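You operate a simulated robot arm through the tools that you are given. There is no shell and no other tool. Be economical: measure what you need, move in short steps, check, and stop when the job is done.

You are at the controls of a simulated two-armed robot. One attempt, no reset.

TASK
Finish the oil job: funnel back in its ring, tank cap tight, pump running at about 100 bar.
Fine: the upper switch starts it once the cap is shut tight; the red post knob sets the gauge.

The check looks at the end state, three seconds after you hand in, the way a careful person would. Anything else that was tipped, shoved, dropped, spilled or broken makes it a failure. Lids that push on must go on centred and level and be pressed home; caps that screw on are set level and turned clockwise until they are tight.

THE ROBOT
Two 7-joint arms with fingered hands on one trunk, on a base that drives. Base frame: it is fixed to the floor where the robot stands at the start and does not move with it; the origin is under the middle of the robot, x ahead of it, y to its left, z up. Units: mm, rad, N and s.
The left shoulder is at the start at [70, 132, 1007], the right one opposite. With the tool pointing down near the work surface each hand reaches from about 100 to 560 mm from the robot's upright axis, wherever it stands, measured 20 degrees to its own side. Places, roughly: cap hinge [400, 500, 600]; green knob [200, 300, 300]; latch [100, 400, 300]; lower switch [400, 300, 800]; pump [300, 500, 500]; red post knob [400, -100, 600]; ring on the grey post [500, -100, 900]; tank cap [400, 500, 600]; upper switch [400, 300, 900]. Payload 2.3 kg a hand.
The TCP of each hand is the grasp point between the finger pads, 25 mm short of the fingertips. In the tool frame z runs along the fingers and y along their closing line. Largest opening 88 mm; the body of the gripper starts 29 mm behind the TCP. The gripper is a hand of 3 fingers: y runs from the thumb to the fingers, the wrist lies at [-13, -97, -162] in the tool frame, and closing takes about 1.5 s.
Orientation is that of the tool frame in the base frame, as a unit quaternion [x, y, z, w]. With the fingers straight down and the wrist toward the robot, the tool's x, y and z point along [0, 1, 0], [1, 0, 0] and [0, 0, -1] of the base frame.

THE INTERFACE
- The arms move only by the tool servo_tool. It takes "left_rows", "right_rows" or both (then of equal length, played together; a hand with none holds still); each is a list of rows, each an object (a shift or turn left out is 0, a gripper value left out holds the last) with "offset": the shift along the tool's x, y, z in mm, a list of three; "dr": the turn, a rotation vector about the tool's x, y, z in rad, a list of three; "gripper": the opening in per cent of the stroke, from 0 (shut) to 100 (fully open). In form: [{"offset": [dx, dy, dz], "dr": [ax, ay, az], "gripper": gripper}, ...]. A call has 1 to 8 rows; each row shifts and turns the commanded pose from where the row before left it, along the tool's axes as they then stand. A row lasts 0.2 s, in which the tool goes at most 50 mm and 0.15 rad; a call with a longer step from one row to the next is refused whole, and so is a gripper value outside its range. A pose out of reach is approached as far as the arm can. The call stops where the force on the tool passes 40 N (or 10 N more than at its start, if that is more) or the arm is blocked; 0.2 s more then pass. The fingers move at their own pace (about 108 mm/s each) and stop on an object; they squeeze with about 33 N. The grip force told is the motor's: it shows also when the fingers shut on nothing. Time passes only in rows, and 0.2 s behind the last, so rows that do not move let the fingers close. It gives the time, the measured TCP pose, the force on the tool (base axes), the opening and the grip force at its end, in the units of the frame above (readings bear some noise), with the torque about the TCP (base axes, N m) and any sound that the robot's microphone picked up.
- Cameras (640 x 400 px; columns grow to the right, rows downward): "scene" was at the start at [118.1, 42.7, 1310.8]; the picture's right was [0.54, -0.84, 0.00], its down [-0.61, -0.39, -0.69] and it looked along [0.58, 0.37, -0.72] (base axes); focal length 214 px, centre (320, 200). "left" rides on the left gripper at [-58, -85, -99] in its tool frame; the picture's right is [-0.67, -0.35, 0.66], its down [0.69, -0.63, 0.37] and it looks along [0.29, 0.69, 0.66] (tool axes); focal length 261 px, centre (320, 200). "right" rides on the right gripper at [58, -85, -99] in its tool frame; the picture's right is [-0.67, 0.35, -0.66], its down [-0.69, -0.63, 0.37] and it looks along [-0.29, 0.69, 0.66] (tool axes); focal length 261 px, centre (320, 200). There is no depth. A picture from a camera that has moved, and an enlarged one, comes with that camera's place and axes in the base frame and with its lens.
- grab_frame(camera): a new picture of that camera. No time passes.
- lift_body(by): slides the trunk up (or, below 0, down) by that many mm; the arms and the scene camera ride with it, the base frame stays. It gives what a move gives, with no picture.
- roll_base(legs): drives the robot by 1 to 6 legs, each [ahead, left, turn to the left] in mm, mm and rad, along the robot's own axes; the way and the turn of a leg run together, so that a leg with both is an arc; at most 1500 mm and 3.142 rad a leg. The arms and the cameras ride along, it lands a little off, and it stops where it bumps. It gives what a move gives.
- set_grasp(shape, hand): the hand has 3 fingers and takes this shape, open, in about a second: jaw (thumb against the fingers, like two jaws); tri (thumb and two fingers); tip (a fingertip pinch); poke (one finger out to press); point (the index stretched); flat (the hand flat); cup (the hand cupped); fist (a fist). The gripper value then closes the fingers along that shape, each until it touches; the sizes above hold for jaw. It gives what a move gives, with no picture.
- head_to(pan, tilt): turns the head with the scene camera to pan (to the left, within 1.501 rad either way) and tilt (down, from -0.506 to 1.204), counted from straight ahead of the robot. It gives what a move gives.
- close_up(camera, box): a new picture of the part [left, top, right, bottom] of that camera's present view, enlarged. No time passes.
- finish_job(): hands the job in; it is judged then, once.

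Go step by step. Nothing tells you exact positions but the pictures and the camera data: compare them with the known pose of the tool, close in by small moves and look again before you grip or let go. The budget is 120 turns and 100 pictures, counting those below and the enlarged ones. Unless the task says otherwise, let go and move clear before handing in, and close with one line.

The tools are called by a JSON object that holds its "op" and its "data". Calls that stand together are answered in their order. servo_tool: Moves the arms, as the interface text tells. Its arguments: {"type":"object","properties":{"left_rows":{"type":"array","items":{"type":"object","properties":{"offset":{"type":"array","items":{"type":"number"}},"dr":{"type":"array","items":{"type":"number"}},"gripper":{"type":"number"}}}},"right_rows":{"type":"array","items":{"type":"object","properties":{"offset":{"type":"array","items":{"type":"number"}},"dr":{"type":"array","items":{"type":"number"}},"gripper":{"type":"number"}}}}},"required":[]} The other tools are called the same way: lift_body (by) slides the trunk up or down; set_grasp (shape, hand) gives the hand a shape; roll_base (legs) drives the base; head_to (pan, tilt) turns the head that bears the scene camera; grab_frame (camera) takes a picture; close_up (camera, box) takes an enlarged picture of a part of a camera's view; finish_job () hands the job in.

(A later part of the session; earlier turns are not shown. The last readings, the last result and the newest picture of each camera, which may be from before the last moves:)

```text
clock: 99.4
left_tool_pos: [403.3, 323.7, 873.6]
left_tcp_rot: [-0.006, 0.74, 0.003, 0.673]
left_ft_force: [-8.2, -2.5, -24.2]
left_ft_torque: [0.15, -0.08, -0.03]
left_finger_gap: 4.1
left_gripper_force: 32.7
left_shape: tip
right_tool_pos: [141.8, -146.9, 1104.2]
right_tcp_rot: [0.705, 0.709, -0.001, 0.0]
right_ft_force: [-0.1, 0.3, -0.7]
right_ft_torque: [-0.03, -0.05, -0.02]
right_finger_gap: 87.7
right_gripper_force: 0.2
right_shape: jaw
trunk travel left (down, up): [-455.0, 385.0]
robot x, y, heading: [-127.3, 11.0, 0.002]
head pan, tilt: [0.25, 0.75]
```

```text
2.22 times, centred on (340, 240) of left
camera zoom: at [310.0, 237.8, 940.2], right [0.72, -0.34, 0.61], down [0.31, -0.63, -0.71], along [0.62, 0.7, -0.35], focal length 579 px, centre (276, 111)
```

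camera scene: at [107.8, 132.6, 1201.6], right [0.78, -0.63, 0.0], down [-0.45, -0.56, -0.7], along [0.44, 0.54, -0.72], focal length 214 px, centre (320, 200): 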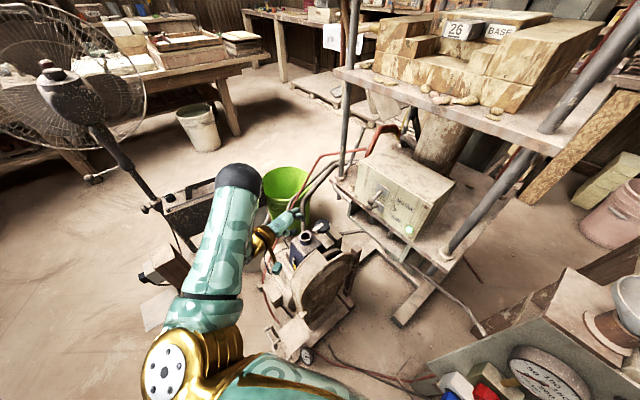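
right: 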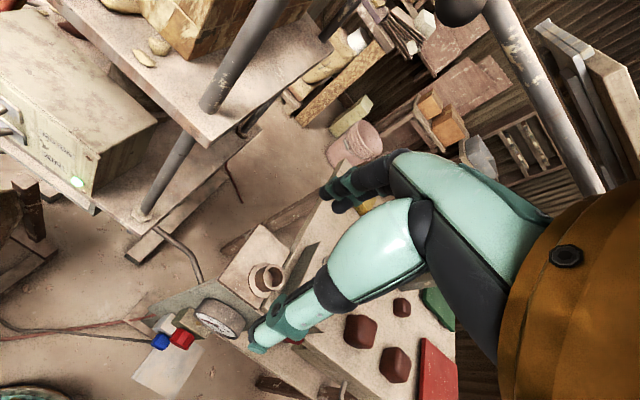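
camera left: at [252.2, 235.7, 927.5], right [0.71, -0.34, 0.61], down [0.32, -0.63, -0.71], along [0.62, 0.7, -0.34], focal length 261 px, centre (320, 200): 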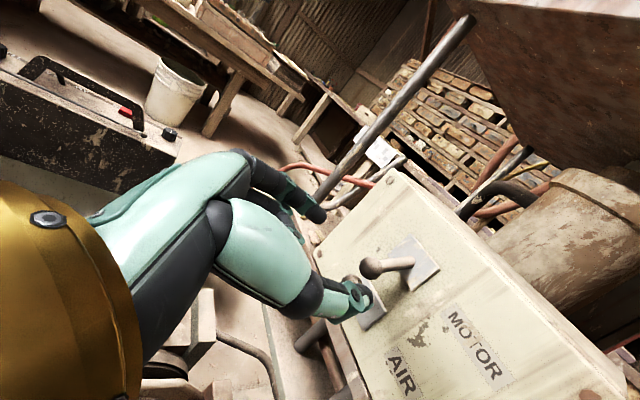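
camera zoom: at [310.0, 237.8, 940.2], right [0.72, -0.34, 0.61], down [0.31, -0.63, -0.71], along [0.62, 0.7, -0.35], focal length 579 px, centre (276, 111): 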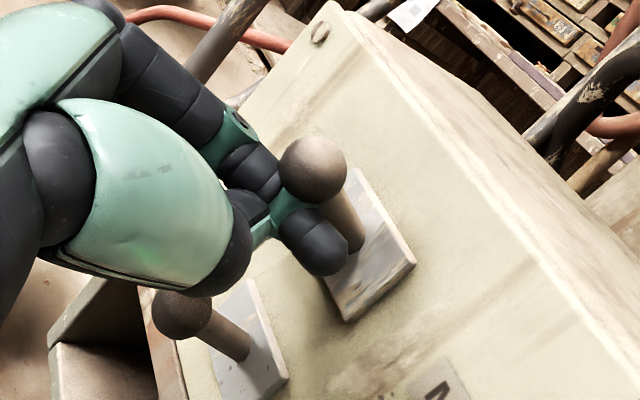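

The upper lever is up now, the lower one unchanged. I drop a little and withdraw straight back.

{"op": "servo_tool", "data": {"left_rows": [{"offset": [9, 0, 0]}, {"offset": [-1.5, 0, -20]}, {"offset": [-2.5, 0, -30]}, {"offset": [-2, 0, -40]}]}}

{"op": "grab_frame", "data": {"camera": "scene"}}

{"op": "close_up", "data": {"camera": "left", "box": [300, 200, 500, 400]}}

```text
clock: 100.4
left_tool_pos: [309.7, 320.1, 887.0]
left_tcp_rot: [-0.005, 0.734, 0.004, 0.679]
left_ft_force: [-0.6, -0.5, -0.6]
left_ft_torque: [-0.02, 0.01, -0.02]
left_finger_gap: 4.2
left_gripper_force: 32.6
left_shape: tip
right_tool_pos: [138.7, -150.4, 1105.3]
right_tcp_rot: [0.705, 0.709, 0.0, 0.001]
right_ft_force: [-0.6, 0.2, 0.3]
right_ft_torque: [-0.02, 0.02, -0.02]
right_finger_gap: 87.8
right_gripper_force: 0.1
right_shape: jaw
trunk travel left (down, up): [-455.0, 385.0]
robot x, y, heading: [-123.3, 11.4, 0.006]
head pan, tilt: [0.25, 0.75]
```

```text
13 pictures are left
camera scene: at [2.0, 34.8, 1205.8], right [0.25, -0.97, 0.0], down [-0.66, -0.17, -0.73], along [0.71, 0.18, -0.68], focal length 214 px, centre (320, 200)
```

scene: 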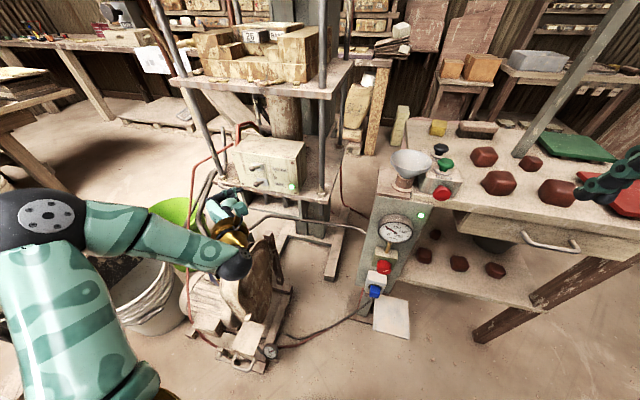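

```text
2.00 times, centred on (400, 300) of left
camera zoom: at [216.3, 233.3, 950.6], right [0.71, -0.34, 0.61], down [0.32, -0.63, -0.71], along [0.63, 0.7, -0.34], focal length 521 px, centre (160, 0)
```

zoom: 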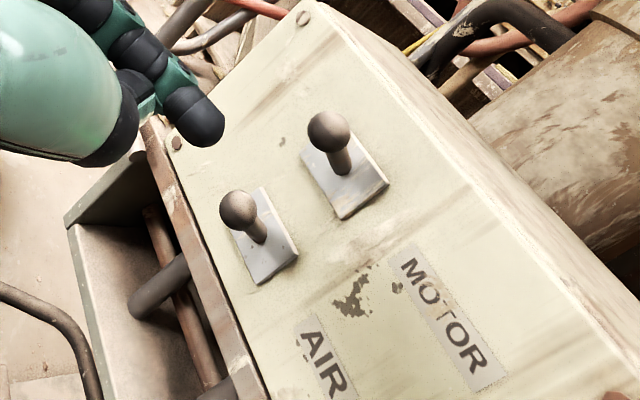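

Both levers are up and the post lamp is green: the pump runs. I look at the gauge and the red knob.

{"op": "close_up", "data": {"camera": "scene", "box": [350, 200, 430, 310]}}

```text
3.64 times, centred on (390, 255) of scene
camera zoom: at [2.0, 34.8, 1205.8], right [0.25, -0.97, 0.0], down [-0.66, -0.17, -0.73], along [0.71, 0.18, -0.68], focal length 780 px, centre (66, 0)
```

zoom: 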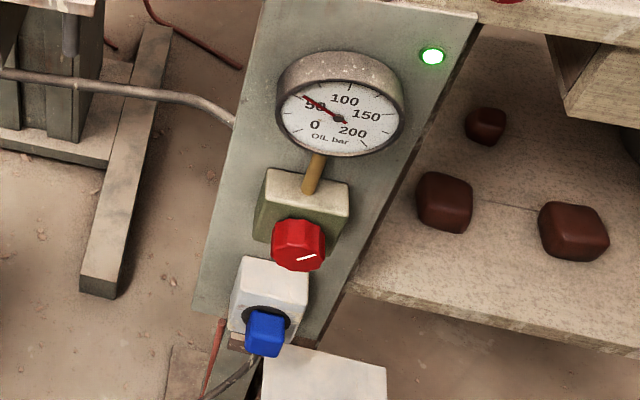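

The gauge reads about 50 bar; the red knob's face is near [390, -76, 583]. I lower the trunk a little and bring the right hand forward and down.

{"op": "lift_body", "data": {"by": -100}}

{"op": "servo_tool", "data": {"right_rows": [{"offset": [0, 25, 35]}, {"offset": [0, 25, 35]}, {"offset": [0, 25, 35]}, {"offset": [5, 0, 40]}, {"offset": [15, 0, 40]}, {"offset": [18, 0, 40]}, {"offset": [18, 0, 40]}, {"offset": [18, 0, 40]}]}}

{"op": "servo_tool", "data": {"right_rows": [{"dr": [-0.148, 0, 0]}, {"dr": [-0.148, 0, 0]}, {"dr": [-0.148, 0, 0]}, {"dr": [-0.148, 0, 0]}, {"dr": [-0.148, 0, 0]}, {"dr": [-0.148, 0, 0]}, {"dr": [-0.148, 0, 0]}, {"dr": [-0.148, 0, 0]}]}}

{"op": "servo_tool", "data": {"right_rows": [{"dr": [-0.148, 0, 0]}, {"dr": [-0.148, 0, 0]}, {"dr": [-0.09, 0, 0]}, {}]}}

```text
clock: 101.7
left_tool_pos: [310.8, 318.3, 785.4]
left_tcp_rot: [-0.006, 0.736, 0.004, 0.677]
left_ft_force: [-0.2, -0.7, 0.5]
left_ft_torque: [-0.01, 0.0, -0.01]
left_finger_gap: 4.2
left_gripper_force: 33.1
left_shape: tip
right_tool_pos: [138.7, -149.5, 1004.3]
right_tcp_rot: [0.706, 0.709, 0.001, 0.001]
right_ft_force: [-0.4, -0.1, 0.1]
right_ft_torque: [-0.02, -0.02, 0.03]
right_finger_gap: 87.7
right_gripper_force: 0.0
right_shape: jaw
trunk travel left (down, up): [-355.0, 485.0]
robot x, y, heading: [-128.3, 9.8, 0.006]
head pan, tilt: [0.25, 0.75]
```

```text
clock: 103.5
left_tool_pos: [311.8, 320.1, 783.0]
left_tcp_rot: [-0.006, 0.736, 0.004, 0.677]
left_ft_force: [-0.1, -0.3, -0.1]
left_ft_torque: [-0.02, -0.01, 0.0]
left_finger_gap: 4.4
left_gripper_force: 32.5
left_shape: tip
right_tool_pos: [211.7, -74.4, 703.8]
right_tcp_rot: [0.705, 0.709, -0.001, 0.0]
right_ft_force: [-0.5, -0.3, -0.1]
right_ft_torque: [0.01, -0.02, -0.01]
right_finger_gap: 87.4
right_gripper_force: 0.0
right_shape: jaw
trunk travel left (down, up): [-355.0, 485.0]
robot x, y, heading: [-127.8, 16.0, 0.007]
head pan, tilt: [0.25, 0.75]
```

```text
clock: 105.3
left_tool_pos: [311.4, 320.5, 784.0]
left_tcp_rot: [-0.005, 0.736, 0.004, 0.677]
left_ft_force: [-0.8, -0.8, -0.5]
left_ft_torque: [-0.04, -0.01, 0.02]
left_finger_gap: 4.1
left_gripper_force: 33.0
left_shape: tip
right_tool_pos: [290.1, -26.9, 726.0]
right_tcp_rot: [0.585, 0.589, 0.395, 0.394]
right_ft_force: [-0.8, -0.3, 0.3]
right_ft_torque: [0.02, -0.01, 0.0]
right_finger_gap: 87.9
right_gripper_force: 0.2
right_shape: jaw
right hand out of reach, approached as far as the arm can: row 2, 3, 4, 5, 7, 8
trunk travel left (down, up): [-355.0, 485.0]
robot x, y, heading: [-125.5, 11.9, 0.004]
head pan, tilt: [0.25, 0.75]
```

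```text
clock: 106.3
left_tool_pos: [311.9, 319.9, 783.9]
left_tcp_rot: [-0.006, 0.736, 0.004, 0.677]
left_ft_force: [-0.3, 0.2, -0.2]
left_ft_torque: [0.01, -0.02, -0.04]
left_finger_gap: 4.0
left_gripper_force: 32.8
left_shape: tip
right_tool_pos: [363.9, -21.0, 763.6]
right_tcp_rot: [0.499, 0.501, 0.502, 0.499]
right_ft_force: [-1.0, -0.1, 0.2]
right_ft_torque: [0.0, 0.0, 0.0]
right_finger_gap: 87.7
right_gripper_force: 0.0
right_shape: jaw
right hand out of reach, approached as far as the arm can: row 1, 2, 3
trunk travel left (down, up): [-355.0, 485.0]
robot x, y, heading: [-127.0, 13.3, 0.006]
head pan, tilt: [0.25, 0.75]
```

The arm was cramped and drifted forward but touched nothing. I back the base off 110 mm to give it room.

{"op": "roll_base", "data": {"legs": [[-110, 0, 0]]}}

{"op": "servo_tool", "data": {"right_rows": [{"offset": [-10, -35, 0]}, {"offset": [-10, -35, 0]}, {"offset": [-10, -35, 0]}, {"offset": [-10, -35, 0]}, {"offset": [-10, -35, 0]}, {"offset": [-5, -5, 20]}, {}]}}

{"op": "grab_frame", "data": {"camera": "right"}}

```text
clock: 107.5
left_tool_pos: [204.8, 319.9, 784.0]
left_tcp_rot: [-0.005, 0.736, 0.004, 0.677]
left_ft_force: [0.2, 0.0, 0.8]
left_ft_torque: [0.03, 0.02, -0.02]
left_finger_gap: 3.6
left_gripper_force: 32.6
left_shape: tip
right_tool_pos: [257.0, -22.2, 763.9]
right_tcp_rot: [0.5, 0.501, 0.5, 0.499]
right_ft_force: [0.1, -0.6, -0.1]
right_ft_torque: [-0.01, -0.02, 0.0]
right_finger_gap: 87.7
right_gripper_force: 0.0
right_shape: jaw
trunk travel left (down, up): [-355.0, 485.0]
robot x, y, heading: [-234.5, 10.3, 0.007]
head pan, tilt: [0.25, 0.75]
```

```text
clock: 109.1
left_tool_pos: [205.9, 318.5, 783.4]
left_tcp_rot: [-0.006, 0.736, 0.004, 0.676]
left_ft_force: [0.0, 0.4, 0.4]
left_ft_torque: [0.01, -0.04, -0.01]
left_finger_gap: 4.1
left_gripper_force: 32.9
left_shape: tip
right_tool_pos: [293.2, -64.3, 586.1]
right_tcp_rot: [0.5, 0.501, 0.5, 0.499]
right_ft_force: [0.6, 0.7, -0.5]
right_ft_torque: [0.02, 0.0, 0.0]
right_finger_gap: 87.8
right_gripper_force: 0.0
right_shape: jaw
right hand out of reach, approached as far as the arm can: row 1, 2, 4
trunk travel left (down, up): [-355.0, 485.0]
robot x, y, heading: [-231.6, 13.3, -0.0]
head pan, tilt: [0.25, 0.75]
```

```text
10 pictures are left
camera right: at [193.7, -6.8, 501.5], right [-0.65, -0.67, 0.35], down [0.37, -0.68, -0.63], along [0.66, -0.28, 0.69], focal length 261 px, centre (320, 200)
```

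right: 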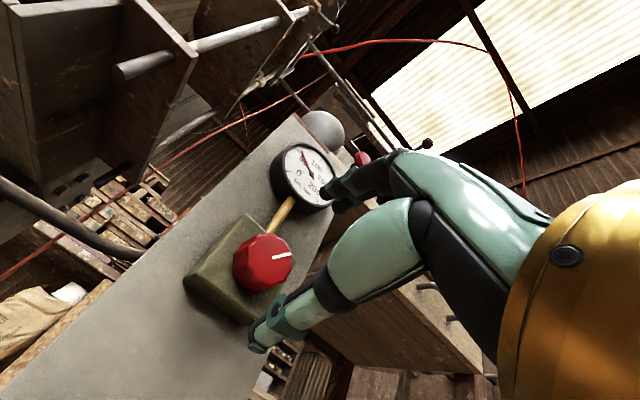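

Refined knob face: about [382, -72, 600]; its mark points right. I line up the open right hand with it and look.

{"op": "servo_tool", "data": {"right_rows": [{"offset": [-8, 14, 0], "gripper": 75}, {"offset": [0, 0, 25]}, {"offset": [0, 0, 25]}, {}]}}

{"op": "grab_frame", "data": {"camera": "right"}}

```text
clock: 110.1
left_tool_pos: [205.8, 319.9, 785.3]
left_tcp_rot: [-0.006, 0.736, 0.004, 0.677]
left_ft_force: [-0.6, -0.1, 0.2]
left_ft_torque: [0.02, 0.0, -0.01]
left_finger_gap: 4.3
left_gripper_force: 32.7
left_shape: tip
right_tool_pos: [316.9, -65.0, 607.7]
right_tcp_rot: [0.5, 0.502, 0.501, 0.498]
right_ft_force: [0.1, 0.8, -0.7]
right_ft_torque: [0.0, 0.01, 0.02]
right_finger_gap: 66.2
right_gripper_force: 0.2
right_shape: jaw
right hand out of reach, approached as far as the arm can: row 1, 2, 3
trunk travel left (down, up): [-355.0, 485.0]
robot x, y, heading: [-234.5, 14.6, 0.004]
head pan, tilt: [0.25, 0.75]
```

```text
9 pictures are left
camera right: at [218.3, -8.1, 524.7], right [-0.65, -0.67, 0.35], down [0.37, -0.68, -0.63], along [0.66, -0.28, 0.69], focal length 261 px, centre (320, 200)
```

right: 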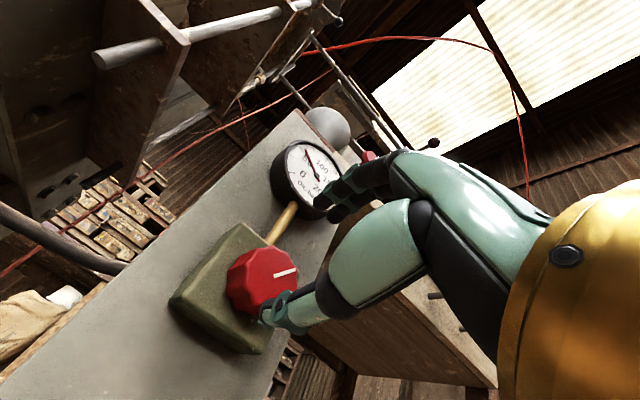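

The reach is at its limit; I pull the hand back slightly, align, and bring the base forward 50 mm.

{"op": "servo_tool", "data": {"right_rows": [{"offset": [-5, -7, -30]}, {}]}}

{"op": "roll_base", "data": {"legs": [[50, 0, 0]]}}

{"op": "servo_tool", "data": {"right_rows": [{"offset": [0, 0, 1]}, {}]}}

```text
clock: 110.7
left_tool_pos: [206.1, 319.4, 784.3]
left_tcp_rot: [-0.005, 0.736, 0.004, 0.676]
left_ft_force: [0.3, 0.2, -0.1]
left_ft_torque: [0.0, -0.02, 0.02]
left_finger_gap: 4.0
left_gripper_force: 33.0
left_shape: tip
right_tool_pos: [292.8, -61.5, 596.5]
right_tcp_rot: [0.5, 0.5, 0.5, 0.5]
right_ft_force: [0.1, -0.4, -0.2]
right_ft_torque: [0.02, 0.01, 0.02]
right_finger_gap: 66.3
right_gripper_force: 0.1
right_shape: jaw
right hand out of reach, approached as far as the arm can: row 1
trunk travel left (down, up): [-355.0, 485.0]
robot x, y, heading: [-233.3, 15.8, 0.002]
head pan, tilt: [0.25, 0.75]
```

```text
clock: 111.6
left_tool_pos: [255.1, 317.9, 784.9]
left_tcp_rot: [-0.005, 0.736, 0.004, 0.677]
left_ft_force: [0.0, -0.1, 0.7]
left_ft_torque: [0.02, -0.03, 0.05]
left_finger_gap: 4.0
left_gripper_force: 33.7
left_shape: tip
right_tool_pos: [342.4, -61.4, 595.3]
right_tcp_rot: [0.5, 0.501, 0.499, 0.5]
right_ft_force: [0.5, 0.2, -0.4]
right_ft_torque: [0.02, -0.02, 0.0]
right_finger_gap: 66.1
right_gripper_force: 0.1
right_shape: jaw
trunk travel left (down, up): [-355.0, 485.0]
robot x, y, heading: [-183.1, 15.4, 0.002]
head pan, tilt: [0.25, 0.75]
```

```text
clock: 112.2
left_tool_pos: [256.7, 319.0, 783.9]
left_tcp_rot: [-0.005, 0.737, 0.004, 0.676]
left_ft_force: [-0.1, -0.3, 0.0]
left_ft_torque: [0.01, 0.03, -0.01]
left_finger_gap: 3.8
left_gripper_force: 32.6
left_shape: tip
right_tool_pos: [343.3, -62.1, 596.9]
right_tcp_rot: [0.5, 0.5, 0.499, 0.501]
right_ft_force: [0.9, -0.3, 0.1]
right_ft_torque: [0.01, 0.0, 0.0]
right_finger_gap: 66.2
right_gripper_force: 0.1
right_shape: jaw
trunk travel left (down, up): [-355.0, 485.0]
robot x, y, heading: [-180.1, 12.1, 0.007]
head pan, tilt: [0.25, 0.75]
```

{"op": "servo_tool", "data": {"right_rows": [{"offset": [-8.5, 3, 0]}, {}]}}

{"op": "close_up", "data": {"camera": "right", "box": [150, 130, 390, 370]}}

```text
clock: 112.8
left_tool_pos: [256.0, 318.7, 784.8]
left_tcp_rot: [-0.005, 0.737, 0.004, 0.676]
left_ft_force: [-0.5, 0.7, -0.2]
left_ft_torque: [0.0, -0.01, 0.0]
left_finger_gap: 4.1
left_gripper_force: 32.4
left_shape: tip
right_tool_pos: [345.1, -65.8, 595.8]
right_tcp_rot: [0.5, 0.5, 0.498, 0.502]
right_ft_force: [-0.3, -0.8, 0.8]
right_ft_torque: [-0.01, 0.02, 0.0]
right_finger_gap: 66.2
right_gripper_force: 0.0
right_shape: jaw
right hand out of reach, approached as far as the arm can: row 1
trunk travel left (down, up): [-355.0, 485.0]
robot x, y, heading: [-185.0, 12.4, 0.005]
head pan, tilt: [0.25, 0.75]
```

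```text
1.67 times, centred on (270, 250) of right
camera zoom: at [247.1, -7.5, 512.9], right [-0.66, -0.67, 0.35], down [0.36, -0.69, -0.63], along [0.66, -0.29, 0.7], focal length 434 px, centre (403, 117)
```

zoom: 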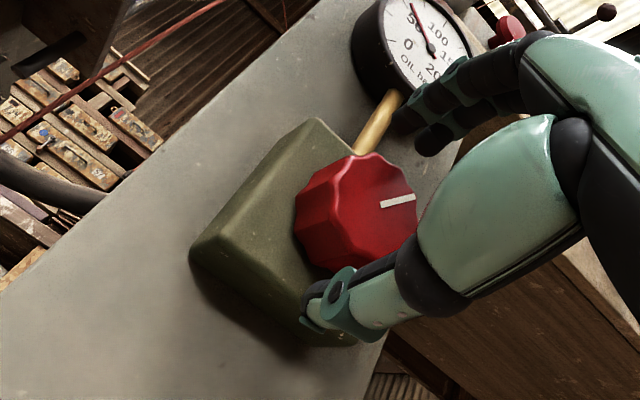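

The reach limit is the low wrist; rolling the hand clockwise a bit should relax it. I roll 0.45 rad and re-centre.

{"op": "servo_tool", "data": {"right_rows": [{"offset": [0, 0, -5], "dr": [0, 0, 0.15]}, {"dr": [0, 0, 0.15]}, {"dr": [0, 0, 0.148]}, {}]}}

```text
clock: 113.8
left_tool_pos: [256.0, 319.0, 784.4]
left_tcp_rot: [-0.005, 0.737, 0.003, 0.676]
left_ft_force: [0.3, 0.7, -0.2]
left_ft_torque: [0.04, 0.0, 0.03]
left_finger_gap: 4.1
left_gripper_force: 33.5
left_shape: tip
right_tool_pos: [343.0, -45.2, 595.9]
right_tcp_rot: [0.559, 0.435, 0.557, 0.434]
right_ft_force: [-0.9, -0.2, 0.1]
right_ft_torque: [0.0, 0.01, -0.04]
right_finger_gap: 66.3
right_gripper_force: 0.1
right_shape: jaw
right hand out of reach, approached as far as the arm can: row 1, 2, 3
trunk travel left (down, up): [-355.0, 485.0]
robot x, y, heading: [-178.7, 13.8, 0.002]
head pan, tilt: [0.25, 0.75]
```

That roll ran into a wrist limit. As with the left hand earlier, I'll un-pitch, roll, then pitch again; first back away.

{"op": "roll_base", "data": {"legs": [[-60, 0, 0]]}}

{"op": "servo_tool", "data": {"right_rows": [{"dr": [0, 0, -0.125]}, {"offset": [0, 10, 0], "dr": [0.148, 0, -0.12]}, {"offset": [0, 15, 0], "dr": [0.148, 0, 0]}, {"offset": [0, 15, 0], "dr": [0.148, 0, 0]}, {"offset": [0, 15, 0], "dr": [0.148, 0, 0]}, {"offset": [0, 10, 0], "dr": [0.148, 0, 0]}, {"dr": [0.148, 0, 0]}, {"dr": [0.1, 0, 0]}]}}

{"op": "servo_tool", "data": {"right_rows": [{"dr": [0, 0, 0.148]}, {"dr": [0, 0, 0.148]}, {"dr": [0, 0, 0.148]}, {"dr": [0, 0, 0.148]}, {"dr": [0, 0, 0.148]}, {"dr": [0, 0, 0.148]}, {"dr": [0, 0, 0.148]}, {"dr": [0, 0, 0.148]}]}}

```text
clock: 114.8
left_tool_pos: [195.5, 317.6, 785.4]
left_tcp_rot: [-0.005, 0.736, 0.004, 0.677]
left_ft_force: [0.6, 0.5, -0.7]
left_ft_torque: [-0.03, -0.01, -0.01]
left_finger_gap: 4.1
left_gripper_force: 33.2
left_shape: tip
right_tool_pos: [282.0, -44.0, 595.5]
right_tcp_rot: [0.558, 0.434, 0.557, 0.435]
right_ft_force: [-0.2, -0.6, 0.7]
right_ft_torque: [-0.01, -0.01, -0.01]
right_finger_gap: 66.3
right_gripper_force: 0.1
right_shape: jaw
trunk travel left (down, up): [-355.0, 485.0]
robot x, y, heading: [-241.5, 14.1, 0.001]
head pan, tilt: [0.25, 0.75]
```

```text
refused: row 2 steps farther than a row can; nothing moved
```

```text
clock: 116.6
left_tool_pos: [194.5, 317.3, 784.0]
left_tcp_rot: [-0.006, 0.736, 0.005, 0.677]
left_ft_force: [-0.4, 1.0, -0.4]
left_ft_torque: [0.01, -0.03, 0.02]
left_finger_gap: 4.0
left_gripper_force: 32.9
left_shape: tip
right_tool_pos: [273.8, -42.4, 599.1]
right_tcp_rot: [0.605, 0.373, 0.573, 0.407]
right_ft_force: [0.6, 0.4, 0.3]
right_ft_torque: [0.04, 0.0, 0.01]
right_finger_gap: 66.1
right_gripper_force: 0.1
right_shape: jaw
right hand out of reach, approached as far as the arm can: row 1, 2, 3, 4, 5, 6, 7, 8
trunk travel left (down, up): [-355.0, 485.0]
robot x, y, heading: [-243.6, 18.6, 0.005]
head pan, tilt: [0.25, 0.75]
```

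{"op": "servo_tool", "data": {"right_rows": [{"dr": [0.135, -0.058, -0.01]}, {"dr": [0.135, -0.058, -0.01]}, {"dr": [0.135, -0.058, -0.01]}, {"dr": [0.135, -0.058, -0.01]}, {"dr": [0.135, -0.058, -0.01]}, {"dr": [0.135, -0.058, -0.01]}, {}]}}

{"op": "servo_tool", "data": {"right_rows": [{"dr": [0, 0, 0.147]}, {"dr": [0, 0, 0.147]}, {"dr": [0, 0, 0.147]}, {"dr": [0, 0, 0.147]}, {"dr": [0, 0, 0.147]}, {"dr": [0, 0, 0.147]}, {"dr": [0, 0, 0.147]}, {"dr": [0, 0, 0.147]}]}}

```text
clock: 118.2
left_tool_pos: [195.6, 319.7, 785.0]
left_tcp_rot: [-0.006, 0.736, 0.004, 0.677]
left_ft_force: [-0.1, 0.9, -0.3]
left_ft_torque: [-0.01, 0.04, 0.0]
left_finger_gap: 4.3
left_gripper_force: 32.9
left_shape: tip
right_tool_pos: [343.6, -25.8, 520.5]
right_tcp_rot: [0.789, 0.518, 0.261, 0.201]
right_ft_force: [0.2, 0.1, -0.3]
right_ft_torque: [-0.02, 0.01, 0.0]
right_finger_gap: 66.1
right_gripper_force: 0.1
right_shape: jaw
right hand out of reach, approached as far as the arm can: row 1, 2, 3, 4, 5, 6
trunk travel left (down, up): [-355.0, 485.0]
robot x, y, heading: [-244.7, 13.6, 0.006]
head pan, tilt: [0.25, 0.75]
```

```text
clock: 120.0
left_tool_pos: [194.6, 317.5, 784.5]
left_tcp_rot: [-0.006, 0.737, 0.005, 0.676]
left_ft_force: [-0.1, -0.3, -0.5]
left_ft_torque: [0.0, 0.0, 0.02]
left_finger_gap: 4.2
left_gripper_force: 33.2
left_shape: tip
right_tool_pos: [304.4, -48.8, 527.6]
right_tcp_rot: [0.932, 0.166, 0.313, 0.082]
right_ft_force: [0.8, 0.0, -0.4]
right_ft_torque: [0.01, -0.01, -0.01]
right_finger_gap: 66.2
right_gripper_force: 0.1
right_shape: jaw
right hand out of reach, approached as far as the arm can: row 1, 2, 3, 4, 5, 6, 7, 8
trunk travel left (down, up): [-355.0, 485.0]
robot x, y, heading: [-246.3, 14.3, 0.003]
head pan, tilt: [0.25, 0.75]
```

I raise the right hand and lower the trunk so the shoulder is closer in height to the knob.

{"op": "servo_tool", "data": {"right_rows": [{"offset": [9, 5, -36]}, {"offset": [9, 5, -36]}, {"offset": [9, 5, -36]}, {"offset": [9, 5, -36]}, {}]}}

{"op": "lift_body", "data": {"by": -90}}

```text
clock: 121.2
left_tool_pos: [195.3, 318.0, 783.2]
left_tcp_rot: [-0.005, 0.737, 0.004, 0.676]
left_ft_force: [0.5, -0.9, 0.3]
left_ft_torque: [0.0, -0.02, 0.04]
left_finger_gap: 3.8
left_gripper_force: 33.3
left_shape: tip
right_tool_pos: [252.0, -46.3, 667.6]
right_tcp_rot: [0.932, 0.166, 0.312, 0.084]
right_ft_force: [0.1, 0.2, 0.5]
right_ft_torque: [0.01, 0.0, 0.0]
right_finger_gap: 66.3
right_gripper_force: 0.0
right_shape: jaw
trunk travel left (down, up): [-355.0, 485.0]
robot x, y, heading: [-241.1, 15.3, 0.004]
head pan, tilt: [0.25, 0.75]
```

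```text
clock: 122.4
left_tool_pos: [194.5, 318.6, 694.2]
left_tcp_rot: [-0.005, 0.736, 0.005, 0.677]
left_ft_force: [-0.1, 0.2, -0.7]
left_ft_torque: [-0.01, 0.05, -0.01]
left_finger_gap: 4.1
left_gripper_force: 33.2
left_shape: tip
right_tool_pos: [251.3, -45.4, 574.4]
right_tcp_rot: [0.932, 0.166, 0.313, 0.083]
right_ft_force: [0.0, -0.5, -0.6]
right_ft_torque: [0.0, 0.01, 0.02]
right_finger_gap: 66.1
right_gripper_force: 0.2
right_shape: jaw
trunk travel left (down, up): [-265.0, 575.0]
robot x, y, heading: [-245.7, 12.8, 0.004]
head pan, tilt: [0.25, 0.75]
```

{"op": "servo_tool", "data": {"right_rows": [{"dr": [-0.053, 0.138, 0.007]}, {"dr": [-0.053, 0.138, 0.007]}, {"dr": [-0.053, 0.138, 0.007]}, {"dr": [-0.053, 0.138, 0.007]}, {"dr": [-0.053, 0.138, 0.007]}, {"dr": [-0.053, 0.138, 0.007]}, {}]}}

```text
clock: 124.0
left_tool_pos: [195.4, 319.0, 695.8]
left_tcp_rot: [-0.005, 0.736, 0.004, 0.677]
left_ft_force: [0.0, -0.1, -0.5]
left_ft_torque: [-0.04, -0.01, 0.0]
left_finger_gap: 4.2
left_gripper_force: 33.0
left_shape: tip
right_tool_pos: [325.0, 0.8, 673.5]
right_tcp_rot: [0.744, 0.123, 0.641, 0.142]
right_ft_force: [0.3, 0.0, 0.0]
right_ft_torque: [-0.02, 0.02, 0.0]
right_finger_gap: 66.0
right_gripper_force: 0.0
right_shape: jaw
right hand out of reach, approached as far as the arm can: row 3, 4, 5, 6
trunk travel left (down, up): [-265.0, 575.0]
robot x, y, heading: [-243.0, 15.8, 0.007]
head pan, tilt: [0.25, 0.75]
```

The cramped side is the inward wrist. With the trunk lower, the other roll (wrist below or outboard) should work; I roll back counter-clockwise.

{"op": "servo_tool", "data": {"right_rows": [{"offset": [0, 0, -30], "dr": [0, 0, -0.148]}, {"offset": [0, 0, -30], "dr": [0, 0, -0.148]}, {"dr": [0, 0, -0.148]}, {"dr": [0, 0, -0.148]}, {"dr": [0, 0, -0.148]}, {"dr": [0, 0, -0.148]}, {"dr": [0, 0, -0.148]}, {"dr": [0, 0, -0.148]}]}}

{"op": "servo_tool", "data": {"right_rows": [{"dr": [0, 0, -0.148]}, {"dr": [0, 0, -0.148]}, {"dr": [0, 0, -0.148]}, {}]}}

```text
clock: 125.8
left_tool_pos: [194.6, 319.2, 695.1]
left_tcp_rot: [-0.005, 0.736, 0.005, 0.677]
left_ft_force: [0.0, -0.2, 0.1]
left_ft_torque: [0.0, -0.04, 0.0]
left_finger_gap: 4.0
left_gripper_force: 32.9
left_shape: tip
right_tool_pos: [267.1, 4.2, 680.1]
right_tcp_rot: [0.548, 0.517, 0.452, 0.477]
right_ft_force: [0.0, 0.6, 1.0]
right_ft_torque: [0.01, -0.01, 0.0]
right_finger_gap: 66.4
right_gripper_force: 0.0
right_shape: jaw
trunk travel left (down, up): [-265.0, 575.0]
robot x, y, heading: [-245.2, 11.3, 0.006]
head pan, tilt: [0.25, 0.75]
```

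```text
clock: 126.8
left_tool_pos: [196.4, 319.0, 694.4]
left_tcp_rot: [-0.005, 0.736, 0.004, 0.677]
left_ft_force: [0.4, -0.5, -0.9]
left_ft_torque: [0.04, 0.01, -0.02]
left_finger_gap: 4.0
left_gripper_force: 32.9
left_shape: tip
right_tool_pos: [264.5, -6.7, 693.5]
right_tcp_rot: [0.437, 0.617, 0.33, 0.565]
right_ft_force: [-0.3, -0.1, -0.9]
right_ft_torque: [-0.01, 0.01, -0.01]
right_finger_gap: 66.4
right_gripper_force: 0.1
right_shape: jaw
right hand out of reach, approached as far as the arm can: row 3
trunk travel left (down, up): [-265.0, 575.0]
robot x, y, heading: [-246.0, 13.6, -0.003]
head pan, tilt: [0.25, 0.75]
```

{"op": "servo_tool", "data": {"right_rows": [{"dr": [-0.083, 0.01, 0]}, {"dr": [-0.083, 0.01, 0]}, {"offset": [-5, -28, 0]}, {"offset": [-5, -28, 15]}, {"offset": [-5, -28, 15]}, {"offset": [-5, -27, 15]}, {}]}}

```text
clock: 128.4
left_tool_pos: [194.5, 318.9, 694.9]
left_tcp_rot: [-0.005, 0.736, 0.004, 0.677]
left_ft_force: [-0.7, 0.2, 0.0]
left_ft_torque: [0.03, -0.03, 0.01]
left_finger_gap: 4.0
left_gripper_force: 32.8
left_shape: tip
right_tool_pos: [274.2, -80.6, 594.9]
right_tcp_rot: [0.44, 0.613, 0.33, 0.567]
right_ft_force: [1.2, -1.0, -0.3]
right_ft_torque: [0.05, 0.02, 0.01]
right_finger_gap: 66.5
right_gripper_force: 0.0
right_shape: jaw
right hand out of reach, approached as far as the arm can: row 1, 2, 3, 4, 5, 6
trunk travel left (down, up): [-265.0, 575.0]
robot x, y, heading: [-240.1, 11.2, 0.001]
head pan, tilt: [0.25, 0.75]
```

{"op": "servo_tool", "data": {"right_rows": [{"offset": [0, 0, 20]}, {"offset": [0, 0, 20]}, {"offset": [0, 0, 10]}, {}]}}

{"op": "close_up", "data": {"camera": "right", "box": [120, 100, 440, 340]}}

```text
clock: 129.4
left_tool_pos: [194.5, 318.5, 694.6]
left_tcp_rot: [-0.005, 0.736, 0.004, 0.677]
left_ft_force: [1.3, 0.4, -0.3]
left_ft_torque: [-0.02, -0.03, -0.03]
left_finger_gap: 4.2
left_gripper_force: 33.0
left_shape: tip
right_tool_pos: [324.3, -82.4, 588.2]
right_tcp_rot: [0.435, 0.618, 0.331, 0.565]
right_ft_force: [0.9, 0.1, -0.5]
right_ft_torque: [0.01, 0.0, -0.01]
right_finger_gap: 66.0
right_gripper_force: 0.1
right_shape: jaw
trunk travel left (down, up): [-265.0, 575.0]
robot x, y, heading: [-243.2, 15.1, 0.002]
head pan, tilt: [0.25, 0.75]
```

```text
1.67 times, centred on (280, 220) of right
camera zoom: at [212.9, -55.8, 503.0], right [-0.6, -0.42, 0.68], down [0.25, -0.91, -0.34], along [0.76, -0.04, 0.65], focal length 434 px, centre (387, 167)
```

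zoom: 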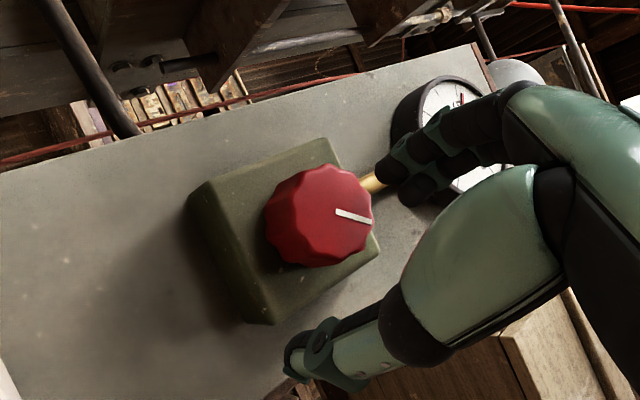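

In reach now. I straighten the hand and centre on the knob.

{"op": "servo_tool", "data": {"right_rows": [{"dr": [-0.083, 0.01, 0]}, {"dr": [-0.083, 0.01, 0]}, {"offset": [5, 18, 10]}, {}]}}

```text
clock: 130.4
left_tool_pos: [194.5, 318.4, 694.6]
left_tcp_rot: [-0.006, 0.736, 0.004, 0.677]
left_ft_force: [0.8, 0.1, -0.9]
left_ft_torque: [0.0, -0.02, 0.0]
left_finger_gap: 4.2
left_gripper_force: 33.2
left_shape: tip
right_tool_pos: [333.0, -70.2, 602.7]
right_tcp_rot: [0.384, 0.593, 0.385, 0.594]
right_ft_force: [0.4, 0.7, 0.0]
right_ft_torque: [-0.01, -0.03, -0.01]
right_finger_gap: 66.2
right_gripper_force: 0.1
right_shape: jaw
trunk travel left (down, up): [-265.0, 575.0]
robot x, y, heading: [-245.1, 14.5, 0.006]
head pan, tilt: [0.25, 0.75]
```

Exactly aligned. I roll a bit more counter-clockwise for turning room, then move onto the knob.

{"op": "servo_tool", "data": {"right_rows": [{"dr": [0, 0, -0.13]}, {"dr": [0, 0, -0.13]}, {"dr": [0, 0, -0.13]}, {"offset": [0, 0, 18]}, {}]}}

{"op": "close_up", "data": {"camera": "right", "box": [120, 100, 440, 340]}}

```text
clock: 131.6
left_tool_pos: [194.6, 318.7, 694.9]
left_tcp_rot: [-0.005, 0.736, 0.004, 0.677]
left_ft_force: [-0.4, 0.3, -0.6]
left_ft_torque: [0.0, -0.01, -0.01]
left_finger_gap: 4.2
left_gripper_force: 32.8
left_shape: tip
right_tool_pos: [367.1, -105.0, 615.0]
right_tcp_rot: [0.261, 0.657, 0.264, 0.657]
right_ft_force: [0.3, -0.2, -0.4]
right_ft_torque: [-0.02, 0.0, -0.02]
right_finger_gap: 66.5
right_gripper_force: 0.0
right_shape: jaw
right hand out of reach, approached as far as the arm can: row 2, 3
trunk travel left (down, up): [-265.0, 575.0]
robot x, y, heading: [-246.9, 12.5, 0.002]
head pan, tilt: [0.25, 0.75]
```

```text
1.67 times, centred on (280, 220) of right
camera zoom: at [268.1, -127.5, 516.2], right [-0.66, -0.21, 0.72], down [0.37, -0.93, 0.06], along [0.66, 0.31, 0.69], focal length 434 px, centre (387, 167)
```

zoom: 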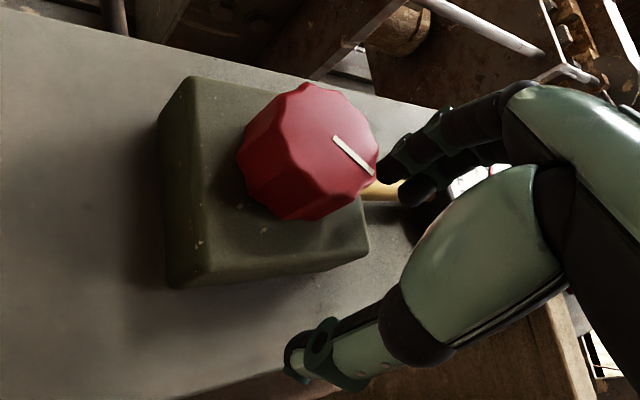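

That drifted to the limit. I retract, return to the good roll and re-centre.

{"op": "servo_tool", "data": {"right_rows": [{"offset": [0, 0, -35]}, {"dr": [0, 0, 0.13]}, {"dr": [0, 0, 0.13]}, {"dr": [0, 0, 0.13]}, {"offset": [37, 2, 0]}, {}]}}

```text
clock: 133.0
left_tool_pos: [194.5, 320.0, 695.1]
left_tcp_rot: [-0.006, 0.736, 0.004, 0.677]
left_ft_force: [0.0, -0.5, 0.2]
left_ft_torque: [0.02, -0.02, 0.01]
left_finger_gap: 4.3
left_gripper_force: 32.9
left_shape: tip
right_tool_pos: [344.8, -62.7, 584.1]
right_tcp_rot: [0.385, 0.592, 0.386, 0.593]
right_ft_force: [0.4, -0.2, 0.4]
right_ft_torque: [0.02, -0.01, -0.01]
right_finger_gap: 66.4
right_gripper_force: 0.0
right_shape: jaw
right hand out of reach, approached as far as the arm can: row 1, 2, 3, 4
trunk travel left (down, up): [-265.0, 575.0]
robot x, y, heading: [-244.0, 13.6, 0.0]
head pan, tilt: [0.25, 0.75]
```

{"op": "servo_tool", "data": {"right_rows": [{"offset": [-14, 13.5, -2]}, {}]}}

```text
clock: 133.6
left_tool_pos: [193.7, 318.0, 694.8]
left_tcp_rot: [-0.006, 0.736, 0.003, 0.677]
left_ft_force: [-0.9, -0.7, -1.0]
left_ft_torque: [0.02, 0.0, 0.01]
left_finger_gap: 4.3
left_gripper_force: 33.6
left_shape: tip
right_tool_pos: [342.9, -67.8, 602.6]
right_tcp_rot: [0.384, 0.594, 0.385, 0.593]
right_ft_force: [-0.4, 0.2, 0.0]
right_ft_torque: [0.03, 0.01, 0.01]
right_finger_gap: 66.1
right_gripper_force: 0.0
right_shape: jaw
trunk travel left (down, up): [-265.0, 575.0]
robot x, y, heading: [-241.1, 11.2, 0.006]
head pan, tilt: [0.25, 0.75]
```

{"op": "servo_tool", "data": {"right_rows": [{"offset": [-2, -0.8, 10]}, {"offset": [0, 0, 10]}, {"offset": [0, 0, 9]}, {"gripper": 0}, {}, {}, {}]}}

{"op": "close_up", "data": {"camera": "right", "box": [160, 60, 480, 300]}}

```text
clock: 135.2
left_tool_pos: [194.3, 319.0, 694.9]
left_tcp_rot: [-0.006, 0.736, 0.004, 0.677]
left_ft_force: [0.1, -0.4, 0.4]
left_ft_torque: [0.03, 0.02, -0.03]
left_finger_gap: 4.1
left_gripper_force: 33.2
left_shape: tip
right_tool_pos: [372.2, -70.3, 601.6]
right_tcp_rot: [0.383, 0.594, 0.386, 0.592]
right_ft_force: [1.7, 0.2, 0.0]
right_ft_torque: [0.0, 0.03, 0.0]
right_finger_gap: 34.0
right_gripper_force: 33.0
right_shape: jaw
trunk travel left (down, up): [-265.0, 575.0]
robot x, y, heading: [-243.5, 12.6, 0.0]
head pan, tilt: [0.25, 0.75]
```

```text
1.67 times, centred on (320, 180) of right
camera zoom: at [273.5, -53.1, 501.8], right [-0.65, -0.47, 0.59], down [0.37, -0.88, -0.29], along [0.66, 0.02, 0.75], focal length 434 px, centre (320, 233)
```

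zoom: 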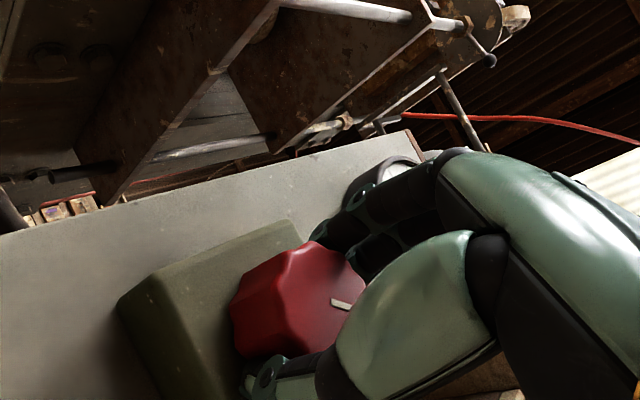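

Gripped. I turn clockwise 0.42 rad and read the gauge.

{"op": "servo_tool", "data": {"right_rows": [{"dr": [0, 0, 0.14]}, {"dr": [0, 0, 0.14]}, {"dr": [0, 0, 0.14]}, {}]}}

{"op": "head_to", "data": {"pan": -0.2, "tilt": 0.55}}

{"op": "close_up", "data": {"camera": "scene", "box": [270, 140, 390, 260]}}

```text
clock: 136.2
left_tool_pos: [196.6, 318.5, 694.7]
left_tcp_rot: [-0.006, 0.736, 0.004, 0.677]
left_ft_force: [0.2, 0.7, -0.2]
left_ft_torque: [-0.01, -0.01, 0.01]
left_finger_gap: 4.2
left_gripper_force: 33.2
left_shape: tip
right_tool_pos: [371.9, -70.5, 602.0]
right_tcp_rot: [0.5, 0.501, 0.501, 0.499]
right_ft_force: [4.4, -1.0, 1.7]
right_ft_torque: [-0.03, -0.08, 0.03]
right_finger_gap: 34.1
right_gripper_force: 32.8
right_shape: jaw
trunk travel left (down, up): [-265.0, 575.0]
robot x, y, heading: [-243.9, 15.3, 0.006]
head pan, tilt: [0.25, 0.75]
```

```text
clock: 137.1
left_tool_pos: [195.8, 318.2, 695.6]
left_tcp_rot: [-0.005, 0.736, 0.005, 0.677]
left_ft_force: [-0.1, 0.4, 0.8]
left_ft_torque: [-0.01, -0.03, 0.0]
left_finger_gap: 4.1
left_gripper_force: 33.4
left_shape: tip
right_tool_pos: [373.4, -71.1, 600.8]
right_tcp_rot: [0.499, 0.501, 0.501, 0.499]
right_ft_force: [5.0, -0.6, 1.9]
right_ft_torque: [0.0, -0.06, -0.02]
right_finger_gap: 33.9
right_gripper_force: 32.9
right_shape: jaw
trunk travel left (down, up): [-265.0, 575.0]
robot x, y, heading: [-243.9, 14.3, 0.001]
head pan, tilt: [-0.201, 0.55]
```

```text
3.33 times, centred on (330, 200) of scene
camera zoom: at [-104.9, -4.2, 1032.9], right [-0.2, -0.98, 0.0], down [-0.51, 0.1, -0.85], along [0.84, -0.17, -0.52], focal length 715 px, centre (287, 200)
```

zoom: 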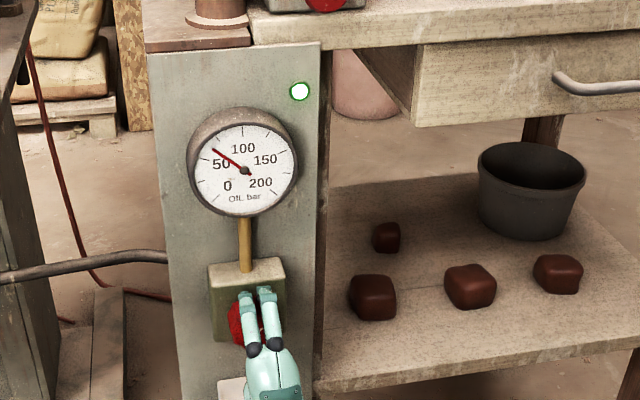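

The gauge moved up to roughly 60 bar, so clockwise raises it. I regrip and turn further.

{"op": "servo_tool", "data": {"right_rows": [{"gripper": 72}, {}, {"offset": [0, 0, -6], "dr": [0, 0, -0.14]}, {"dr": [0, 0, -0.14]}, {"dr": [0, 0, -0.14]}, {"offset": [0, 0, 6]}, {}]}}

{"op": "servo_tool", "data": {"right_rows": [{"gripper": 0}, {}, {}, {}, {"dr": [0, 0, 0.14]}, {"dr": [0, 0, 0.14]}, {"dr": [0, 0, 0.14]}, {"dr": [0, 0, 0.1]}]}}

```text
clock: 138.7
left_tool_pos: [194.3, 318.6, 694.7]
left_tcp_rot: [-0.006, 0.736, 0.004, 0.677]
left_ft_force: [-0.2, -0.4, 0.4]
left_ft_torque: [0.0, 0.0, 0.04]
left_finger_gap: 4.2
left_gripper_force: 33.5
left_shape: tip
right_tool_pos: [372.7, -70.9, 601.6]
right_tcp_rot: [0.384, 0.593, 0.385, 0.593]
right_ft_force: [-0.4, -0.2, -0.1]
right_ft_torque: [-0.01, -0.01, -0.02]
right_finger_gap: 62.8
right_gripper_force: 0.0
right_shape: jaw
trunk travel left (down, up): [-265.0, 575.0]
robot x, y, heading: [-247.3, 12.5, -0.004]
head pan, tilt: [-0.201, 0.55]
```

```text
clock: 140.5
left_tool_pos: [197.4, 319.3, 692.2]
left_tcp_rot: [-0.006, 0.737, 0.004, 0.676]
left_ft_force: [-1.0, -0.4, -0.5]
left_ft_torque: [-0.01, 0.01, 0.0]
left_finger_gap: 4.1
left_gripper_force: 32.5
left_shape: tip
right_tool_pos: [372.6, -71.3, 601.6]
right_tcp_rot: [0.525, 0.476, 0.524, 0.473]
right_ft_force: [17.4, 1.1, -1.0]
right_ft_torque: [-0.04, -0.11, 0.01]
right_finger_gap: 33.4
right_gripper_force: 32.9
right_shape: jaw
right hand out of reach, approached as far as the arm can: row 8
trunk travel left (down, up): [-265.0, 575.0]
robot x, y, heading: [-239.6, 12.8, 0.003]
head pan, tilt: [-0.201, 0.55]
```

{"op": "close_up", "data": {"camera": "scene", "box": [298, 154, 338, 184]}}

```text
13.33 times, centred on (318, 169) of scene
camera zoom: at [-101.6, -3.7, 1032.5], right [-0.2, -0.98, 0.0], down [-0.52, 0.1, -0.85], along [0.83, -0.17, -0.53], focal length 2860 px, centre (347, 613)
```

zoom: 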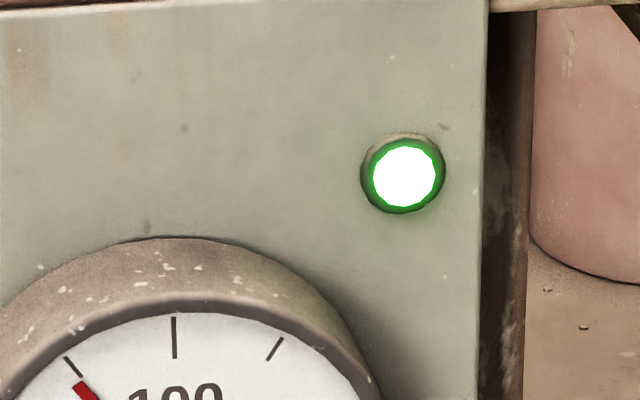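

The needle is at the 75 bar tick. About 27 bar per radian: I need about 0.95 rad more, in two regrips.

{"op": "servo_tool", "data": {"right_rows": [{"gripper": 72}, {}, {"offset": [0, 0, -6], "dr": [0, 0, -0.13]}, {"dr": [0, 0, -0.13]}, {"dr": [0, 0, -0.13]}, {"dr": [0, 0, -0.13]}, {"offset": [0, 0, 6]}, {}]}}

```text
clock: 142.3
left_tool_pos: [192.3, 316.4, 697.2]
left_tcp_rot: [-0.004, 0.735, 0.005, 0.678]
left_ft_force: [0.3, 0.3, 0.1]
left_ft_torque: [0.02, 0.02, -0.01]
left_finger_gap: 4.1
left_gripper_force: 33.0
left_shape: tip
right_tool_pos: [378.2, -69.7, 599.8]
right_tcp_rot: [0.384, 0.591, 0.387, 0.595]
right_ft_force: [-27.4, -6.1, -1.3]
right_ft_torque: [0.34, -0.64, 0.09]
right_finger_gap: 61.9
right_gripper_force: 0.1
right_shape: jaw
right hand out of reach, approached as far as the arm can: row 3, 4, 5, 6, 7
trunk travel left (down, up): [-265.0, 575.0]
robot x, y, heading: [-243.0, 10.9, -0.002]
head pan, tilt: [-0.201, 0.55]
```

The fingertips press the block; I back off.

{"op": "servo_tool", "data": {"right_rows": [{"offset": [0, 0, -8]}, {}]}}

```text
clock: 142.9
left_tool_pos: [193.7, 318.4, 696.4]
left_tcp_rot: [-0.005, 0.735, 0.005, 0.678]
left_ft_force: [-0.2, 0.3, -0.2]
left_ft_torque: [-0.04, 0.01, 0.02]
left_finger_gap: 4.1
left_gripper_force: 33.2
left_shape: tip
right_tool_pos: [378.9, -69.2, 596.2]
right_tcp_rot: [0.384, 0.59, 0.388, 0.595]
right_ft_force: [-10.1, -6.3, 5.5]
right_ft_torque: [0.43, -0.41, -0.09]
right_finger_gap: 64.6
right_gripper_force: 0.2
right_shape: jaw
right hand out of reach, approached as far as the arm can: row 1
trunk travel left (down, up): [-265.0, 575.0]
robot x, y, heading: [-243.5, 11.3, 0.005]
head pan, tilt: [-0.201, 0.55]
```

{"op": "servo_tool", "data": {"right_rows": [{"offset": [0, 0, -10]}, {}]}}

```text
clock: 143.5
left_tool_pos: [193.1, 319.0, 695.6]
left_tcp_rot: [-0.006, 0.735, 0.004, 0.678]
left_ft_force: [0.0, -0.4, -0.6]
left_ft_torque: [0.02, -0.02, -0.01]
left_finger_gap: 4.2
left_gripper_force: 32.7
left_shape: tip
right_tool_pos: [375.3, -67.0, 591.0]
right_tcp_rot: [0.383, 0.592, 0.387, 0.594]
right_ft_force: [-5.5, -2.6, 5.8]
right_ft_torque: [0.14, -0.39, 0.07]
right_finger_gap: 66.4
right_gripper_force: 0.0
right_shape: jaw
right hand out of reach, approached as far as the arm can: row 1
trunk travel left (down, up): [-265.0, 575.0]
robot x, y, heading: [-241.2, 13.8, 0.001]
head pan, tilt: [-0.201, 0.55]
```

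{"op": "servo_tool", "data": {"right_rows": [{"offset": [-6, 9, -6]}, {}]}}

```text
clock: 144.1
left_tool_pos: [190.5, 318.3, 696.3]
left_tcp_rot: [-0.005, 0.734, 0.003, 0.679]
left_ft_force: [-0.1, -0.9, -0.2]
left_ft_torque: [0.01, 0.01, 0.01]
left_finger_gap: 4.1
left_gripper_force: 32.7
left_shape: tip
right_tool_pos: [376.5, -65.2, 597.7]
right_tcp_rot: [0.381, 0.593, 0.387, 0.595]
right_ft_force: [-25.6, 0.3, -4.0]
right_ft_torque: [-0.09, -0.66, 0.61]
right_finger_gap: 62.8
right_gripper_force: 0.0
right_shape: jaw
right hand out of reach, approached as far as the arm can: row 1
trunk travel left (down, up): [-265.0, 575.0]
robot x, y, heading: [-247.3, 19.4, 0.004]
head pan, tilt: [-0.201, 0.55]
stopped in row 2 (right hand): the force on the tool passed its limit at 42 N (the readings are from after the stop); the commanded pose is now the measured one
```

I back the base 40 mm to clear the knob and regain margin.

{"op": "roll_base", "data": {"legs": [[-40, 0, 0]]}}

{"op": "servo_tool", "data": {"right_rows": [{"offset": [-6, 2, 0]}, {}]}}

```text
clock: 145.0
left_tool_pos: [153.9, 318.4, 695.2]
left_tcp_rot: [-0.005, 0.736, 0.004, 0.677]
left_ft_force: [-0.8, -0.5, -0.7]
left_ft_torque: [0.01, 0.02, 0.01]
left_finger_gap: 4.2
left_gripper_force: 32.9
left_shape: tip
right_tool_pos: [340.8, -65.5, 594.3]
right_tcp_rot: [0.382, 0.595, 0.386, 0.592]
right_ft_force: [0.9, 0.6, 0.2]
right_ft_torque: [0.01, 0.01, -0.01]
right_finger_gap: 63.6
right_gripper_force: 0.0
right_shape: jaw
trunk travel left (down, up): [-265.0, 575.0]
robot x, y, heading: [-284.9, 12.1, 0.004]
head pan, tilt: [-0.201, 0.55]
```

```text
clock: 145.6
left_tool_pos: [155.2, 318.3, 693.5]
left_tcp_rot: [-0.005, 0.736, 0.003, 0.677]
left_ft_force: [-0.3, -0.1, 1.2]
left_ft_torque: [-0.01, 0.0, 0.03]
left_finger_gap: 4.0
left_gripper_force: 33.2
left_shape: tip
right_tool_pos: [341.7, -70.8, 597.6]
right_tcp_rot: [0.383, 0.594, 0.386, 0.593]
right_ft_force: [0.3, -0.3, -0.3]
right_ft_torque: [0.02, -0.02, 0.06]
right_finger_gap: 63.3
right_gripper_force: 0.0
right_shape: jaw
trunk travel left (down, up): [-265.0, 575.0]
robot x, y, heading: [-283.4, 10.9, 0.004]
head pan, tilt: [-0.201, 0.55]
```

{"op": "servo_tool", "data": {"right_rows": [{"offset": [-1.5, 4, 5], "gripper": 76}, {"offset": [0, 0, 9]}, {"offset": [0, 0, 9]}, {"offset": [0, 0, 6]}, {}]}}

```text
clock: 146.8
left_tool_pos: [155.4, 317.3, 694.6]
left_tcp_rot: [-0.006, 0.736, 0.004, 0.677]
left_ft_force: [0.8, -0.5, 0.2]
left_ft_torque: [0.02, 0.0, 0.01]
left_finger_gap: 4.0
left_gripper_force: 32.9
left_shape: tip
right_tool_pos: [351.7, -72.1, 611.8]
right_tcp_rot: [0.381, 0.595, 0.386, 0.593]
right_ft_force: [0.0, -0.4, 0.3]
right_ft_torque: [-0.01, -0.02, -0.02]
right_finger_gap: 66.8
right_gripper_force: 0.1
right_shape: jaw
right hand out of reach, approached as far as the arm can: row 2, 3, 4
trunk travel left (down, up): [-265.0, 575.0]
robot x, y, heading: [-284.4, 16.8, 0.002]
head pan, tilt: [-0.201, 0.55]
```

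{"op": "servo_tool", "data": {"right_rows": [{"offset": [5, -8, -8]}, {}]}}

{"op": "roll_base", "data": {"legs": [[25, 0, 0]]}}

```text
clock: 147.4
left_tool_pos: [154.8, 318.3, 694.9]
left_tcp_rot: [-0.005, 0.736, 0.004, 0.677]
left_ft_force: [-0.3, -1.3, -0.5]
left_ft_torque: [0.03, 0.01, 0.01]
left_finger_gap: 4.1
left_gripper_force: 32.9
left_shape: tip
right_tool_pos: [343.6, -70.4, 602.3]
right_tcp_rot: [0.382, 0.595, 0.386, 0.592]
right_ft_force: [-0.5, -0.3, 0.0]
right_ft_torque: [0.01, 0.0, -0.01]
right_finger_gap: 66.5
right_gripper_force: 0.0
right_shape: jaw
trunk travel left (down, up): [-265.0, 575.0]
robot x, y, heading: [-286.9, 16.7, 0.006]
head pan, tilt: [-0.201, 0.55]
```

```text
clock: 148.2
left_tool_pos: [181.0, 319.1, 693.2]
left_tcp_rot: [-0.006, 0.736, 0.004, 0.676]
left_ft_force: [-0.1, -0.4, -0.5]
left_ft_torque: [-0.01, 0.02, 0.0]
left_finger_gap: 4.0
left_gripper_force: 32.7
left_shape: tip
right_tool_pos: [369.4, -69.5, 601.5]
right_tcp_rot: [0.382, 0.595, 0.386, 0.593]
right_ft_force: [-0.7, 0.3, 0.1]
right_ft_torque: [0.03, 0.02, -0.03]
right_finger_gap: 66.7
right_gripper_force: 0.0
right_shape: jaw
trunk travel left (down, up): [-265.0, 575.0]
robot x, y, heading: [-259.8, 12.8, 0.004]
head pan, tilt: [-0.201, 0.55]
```

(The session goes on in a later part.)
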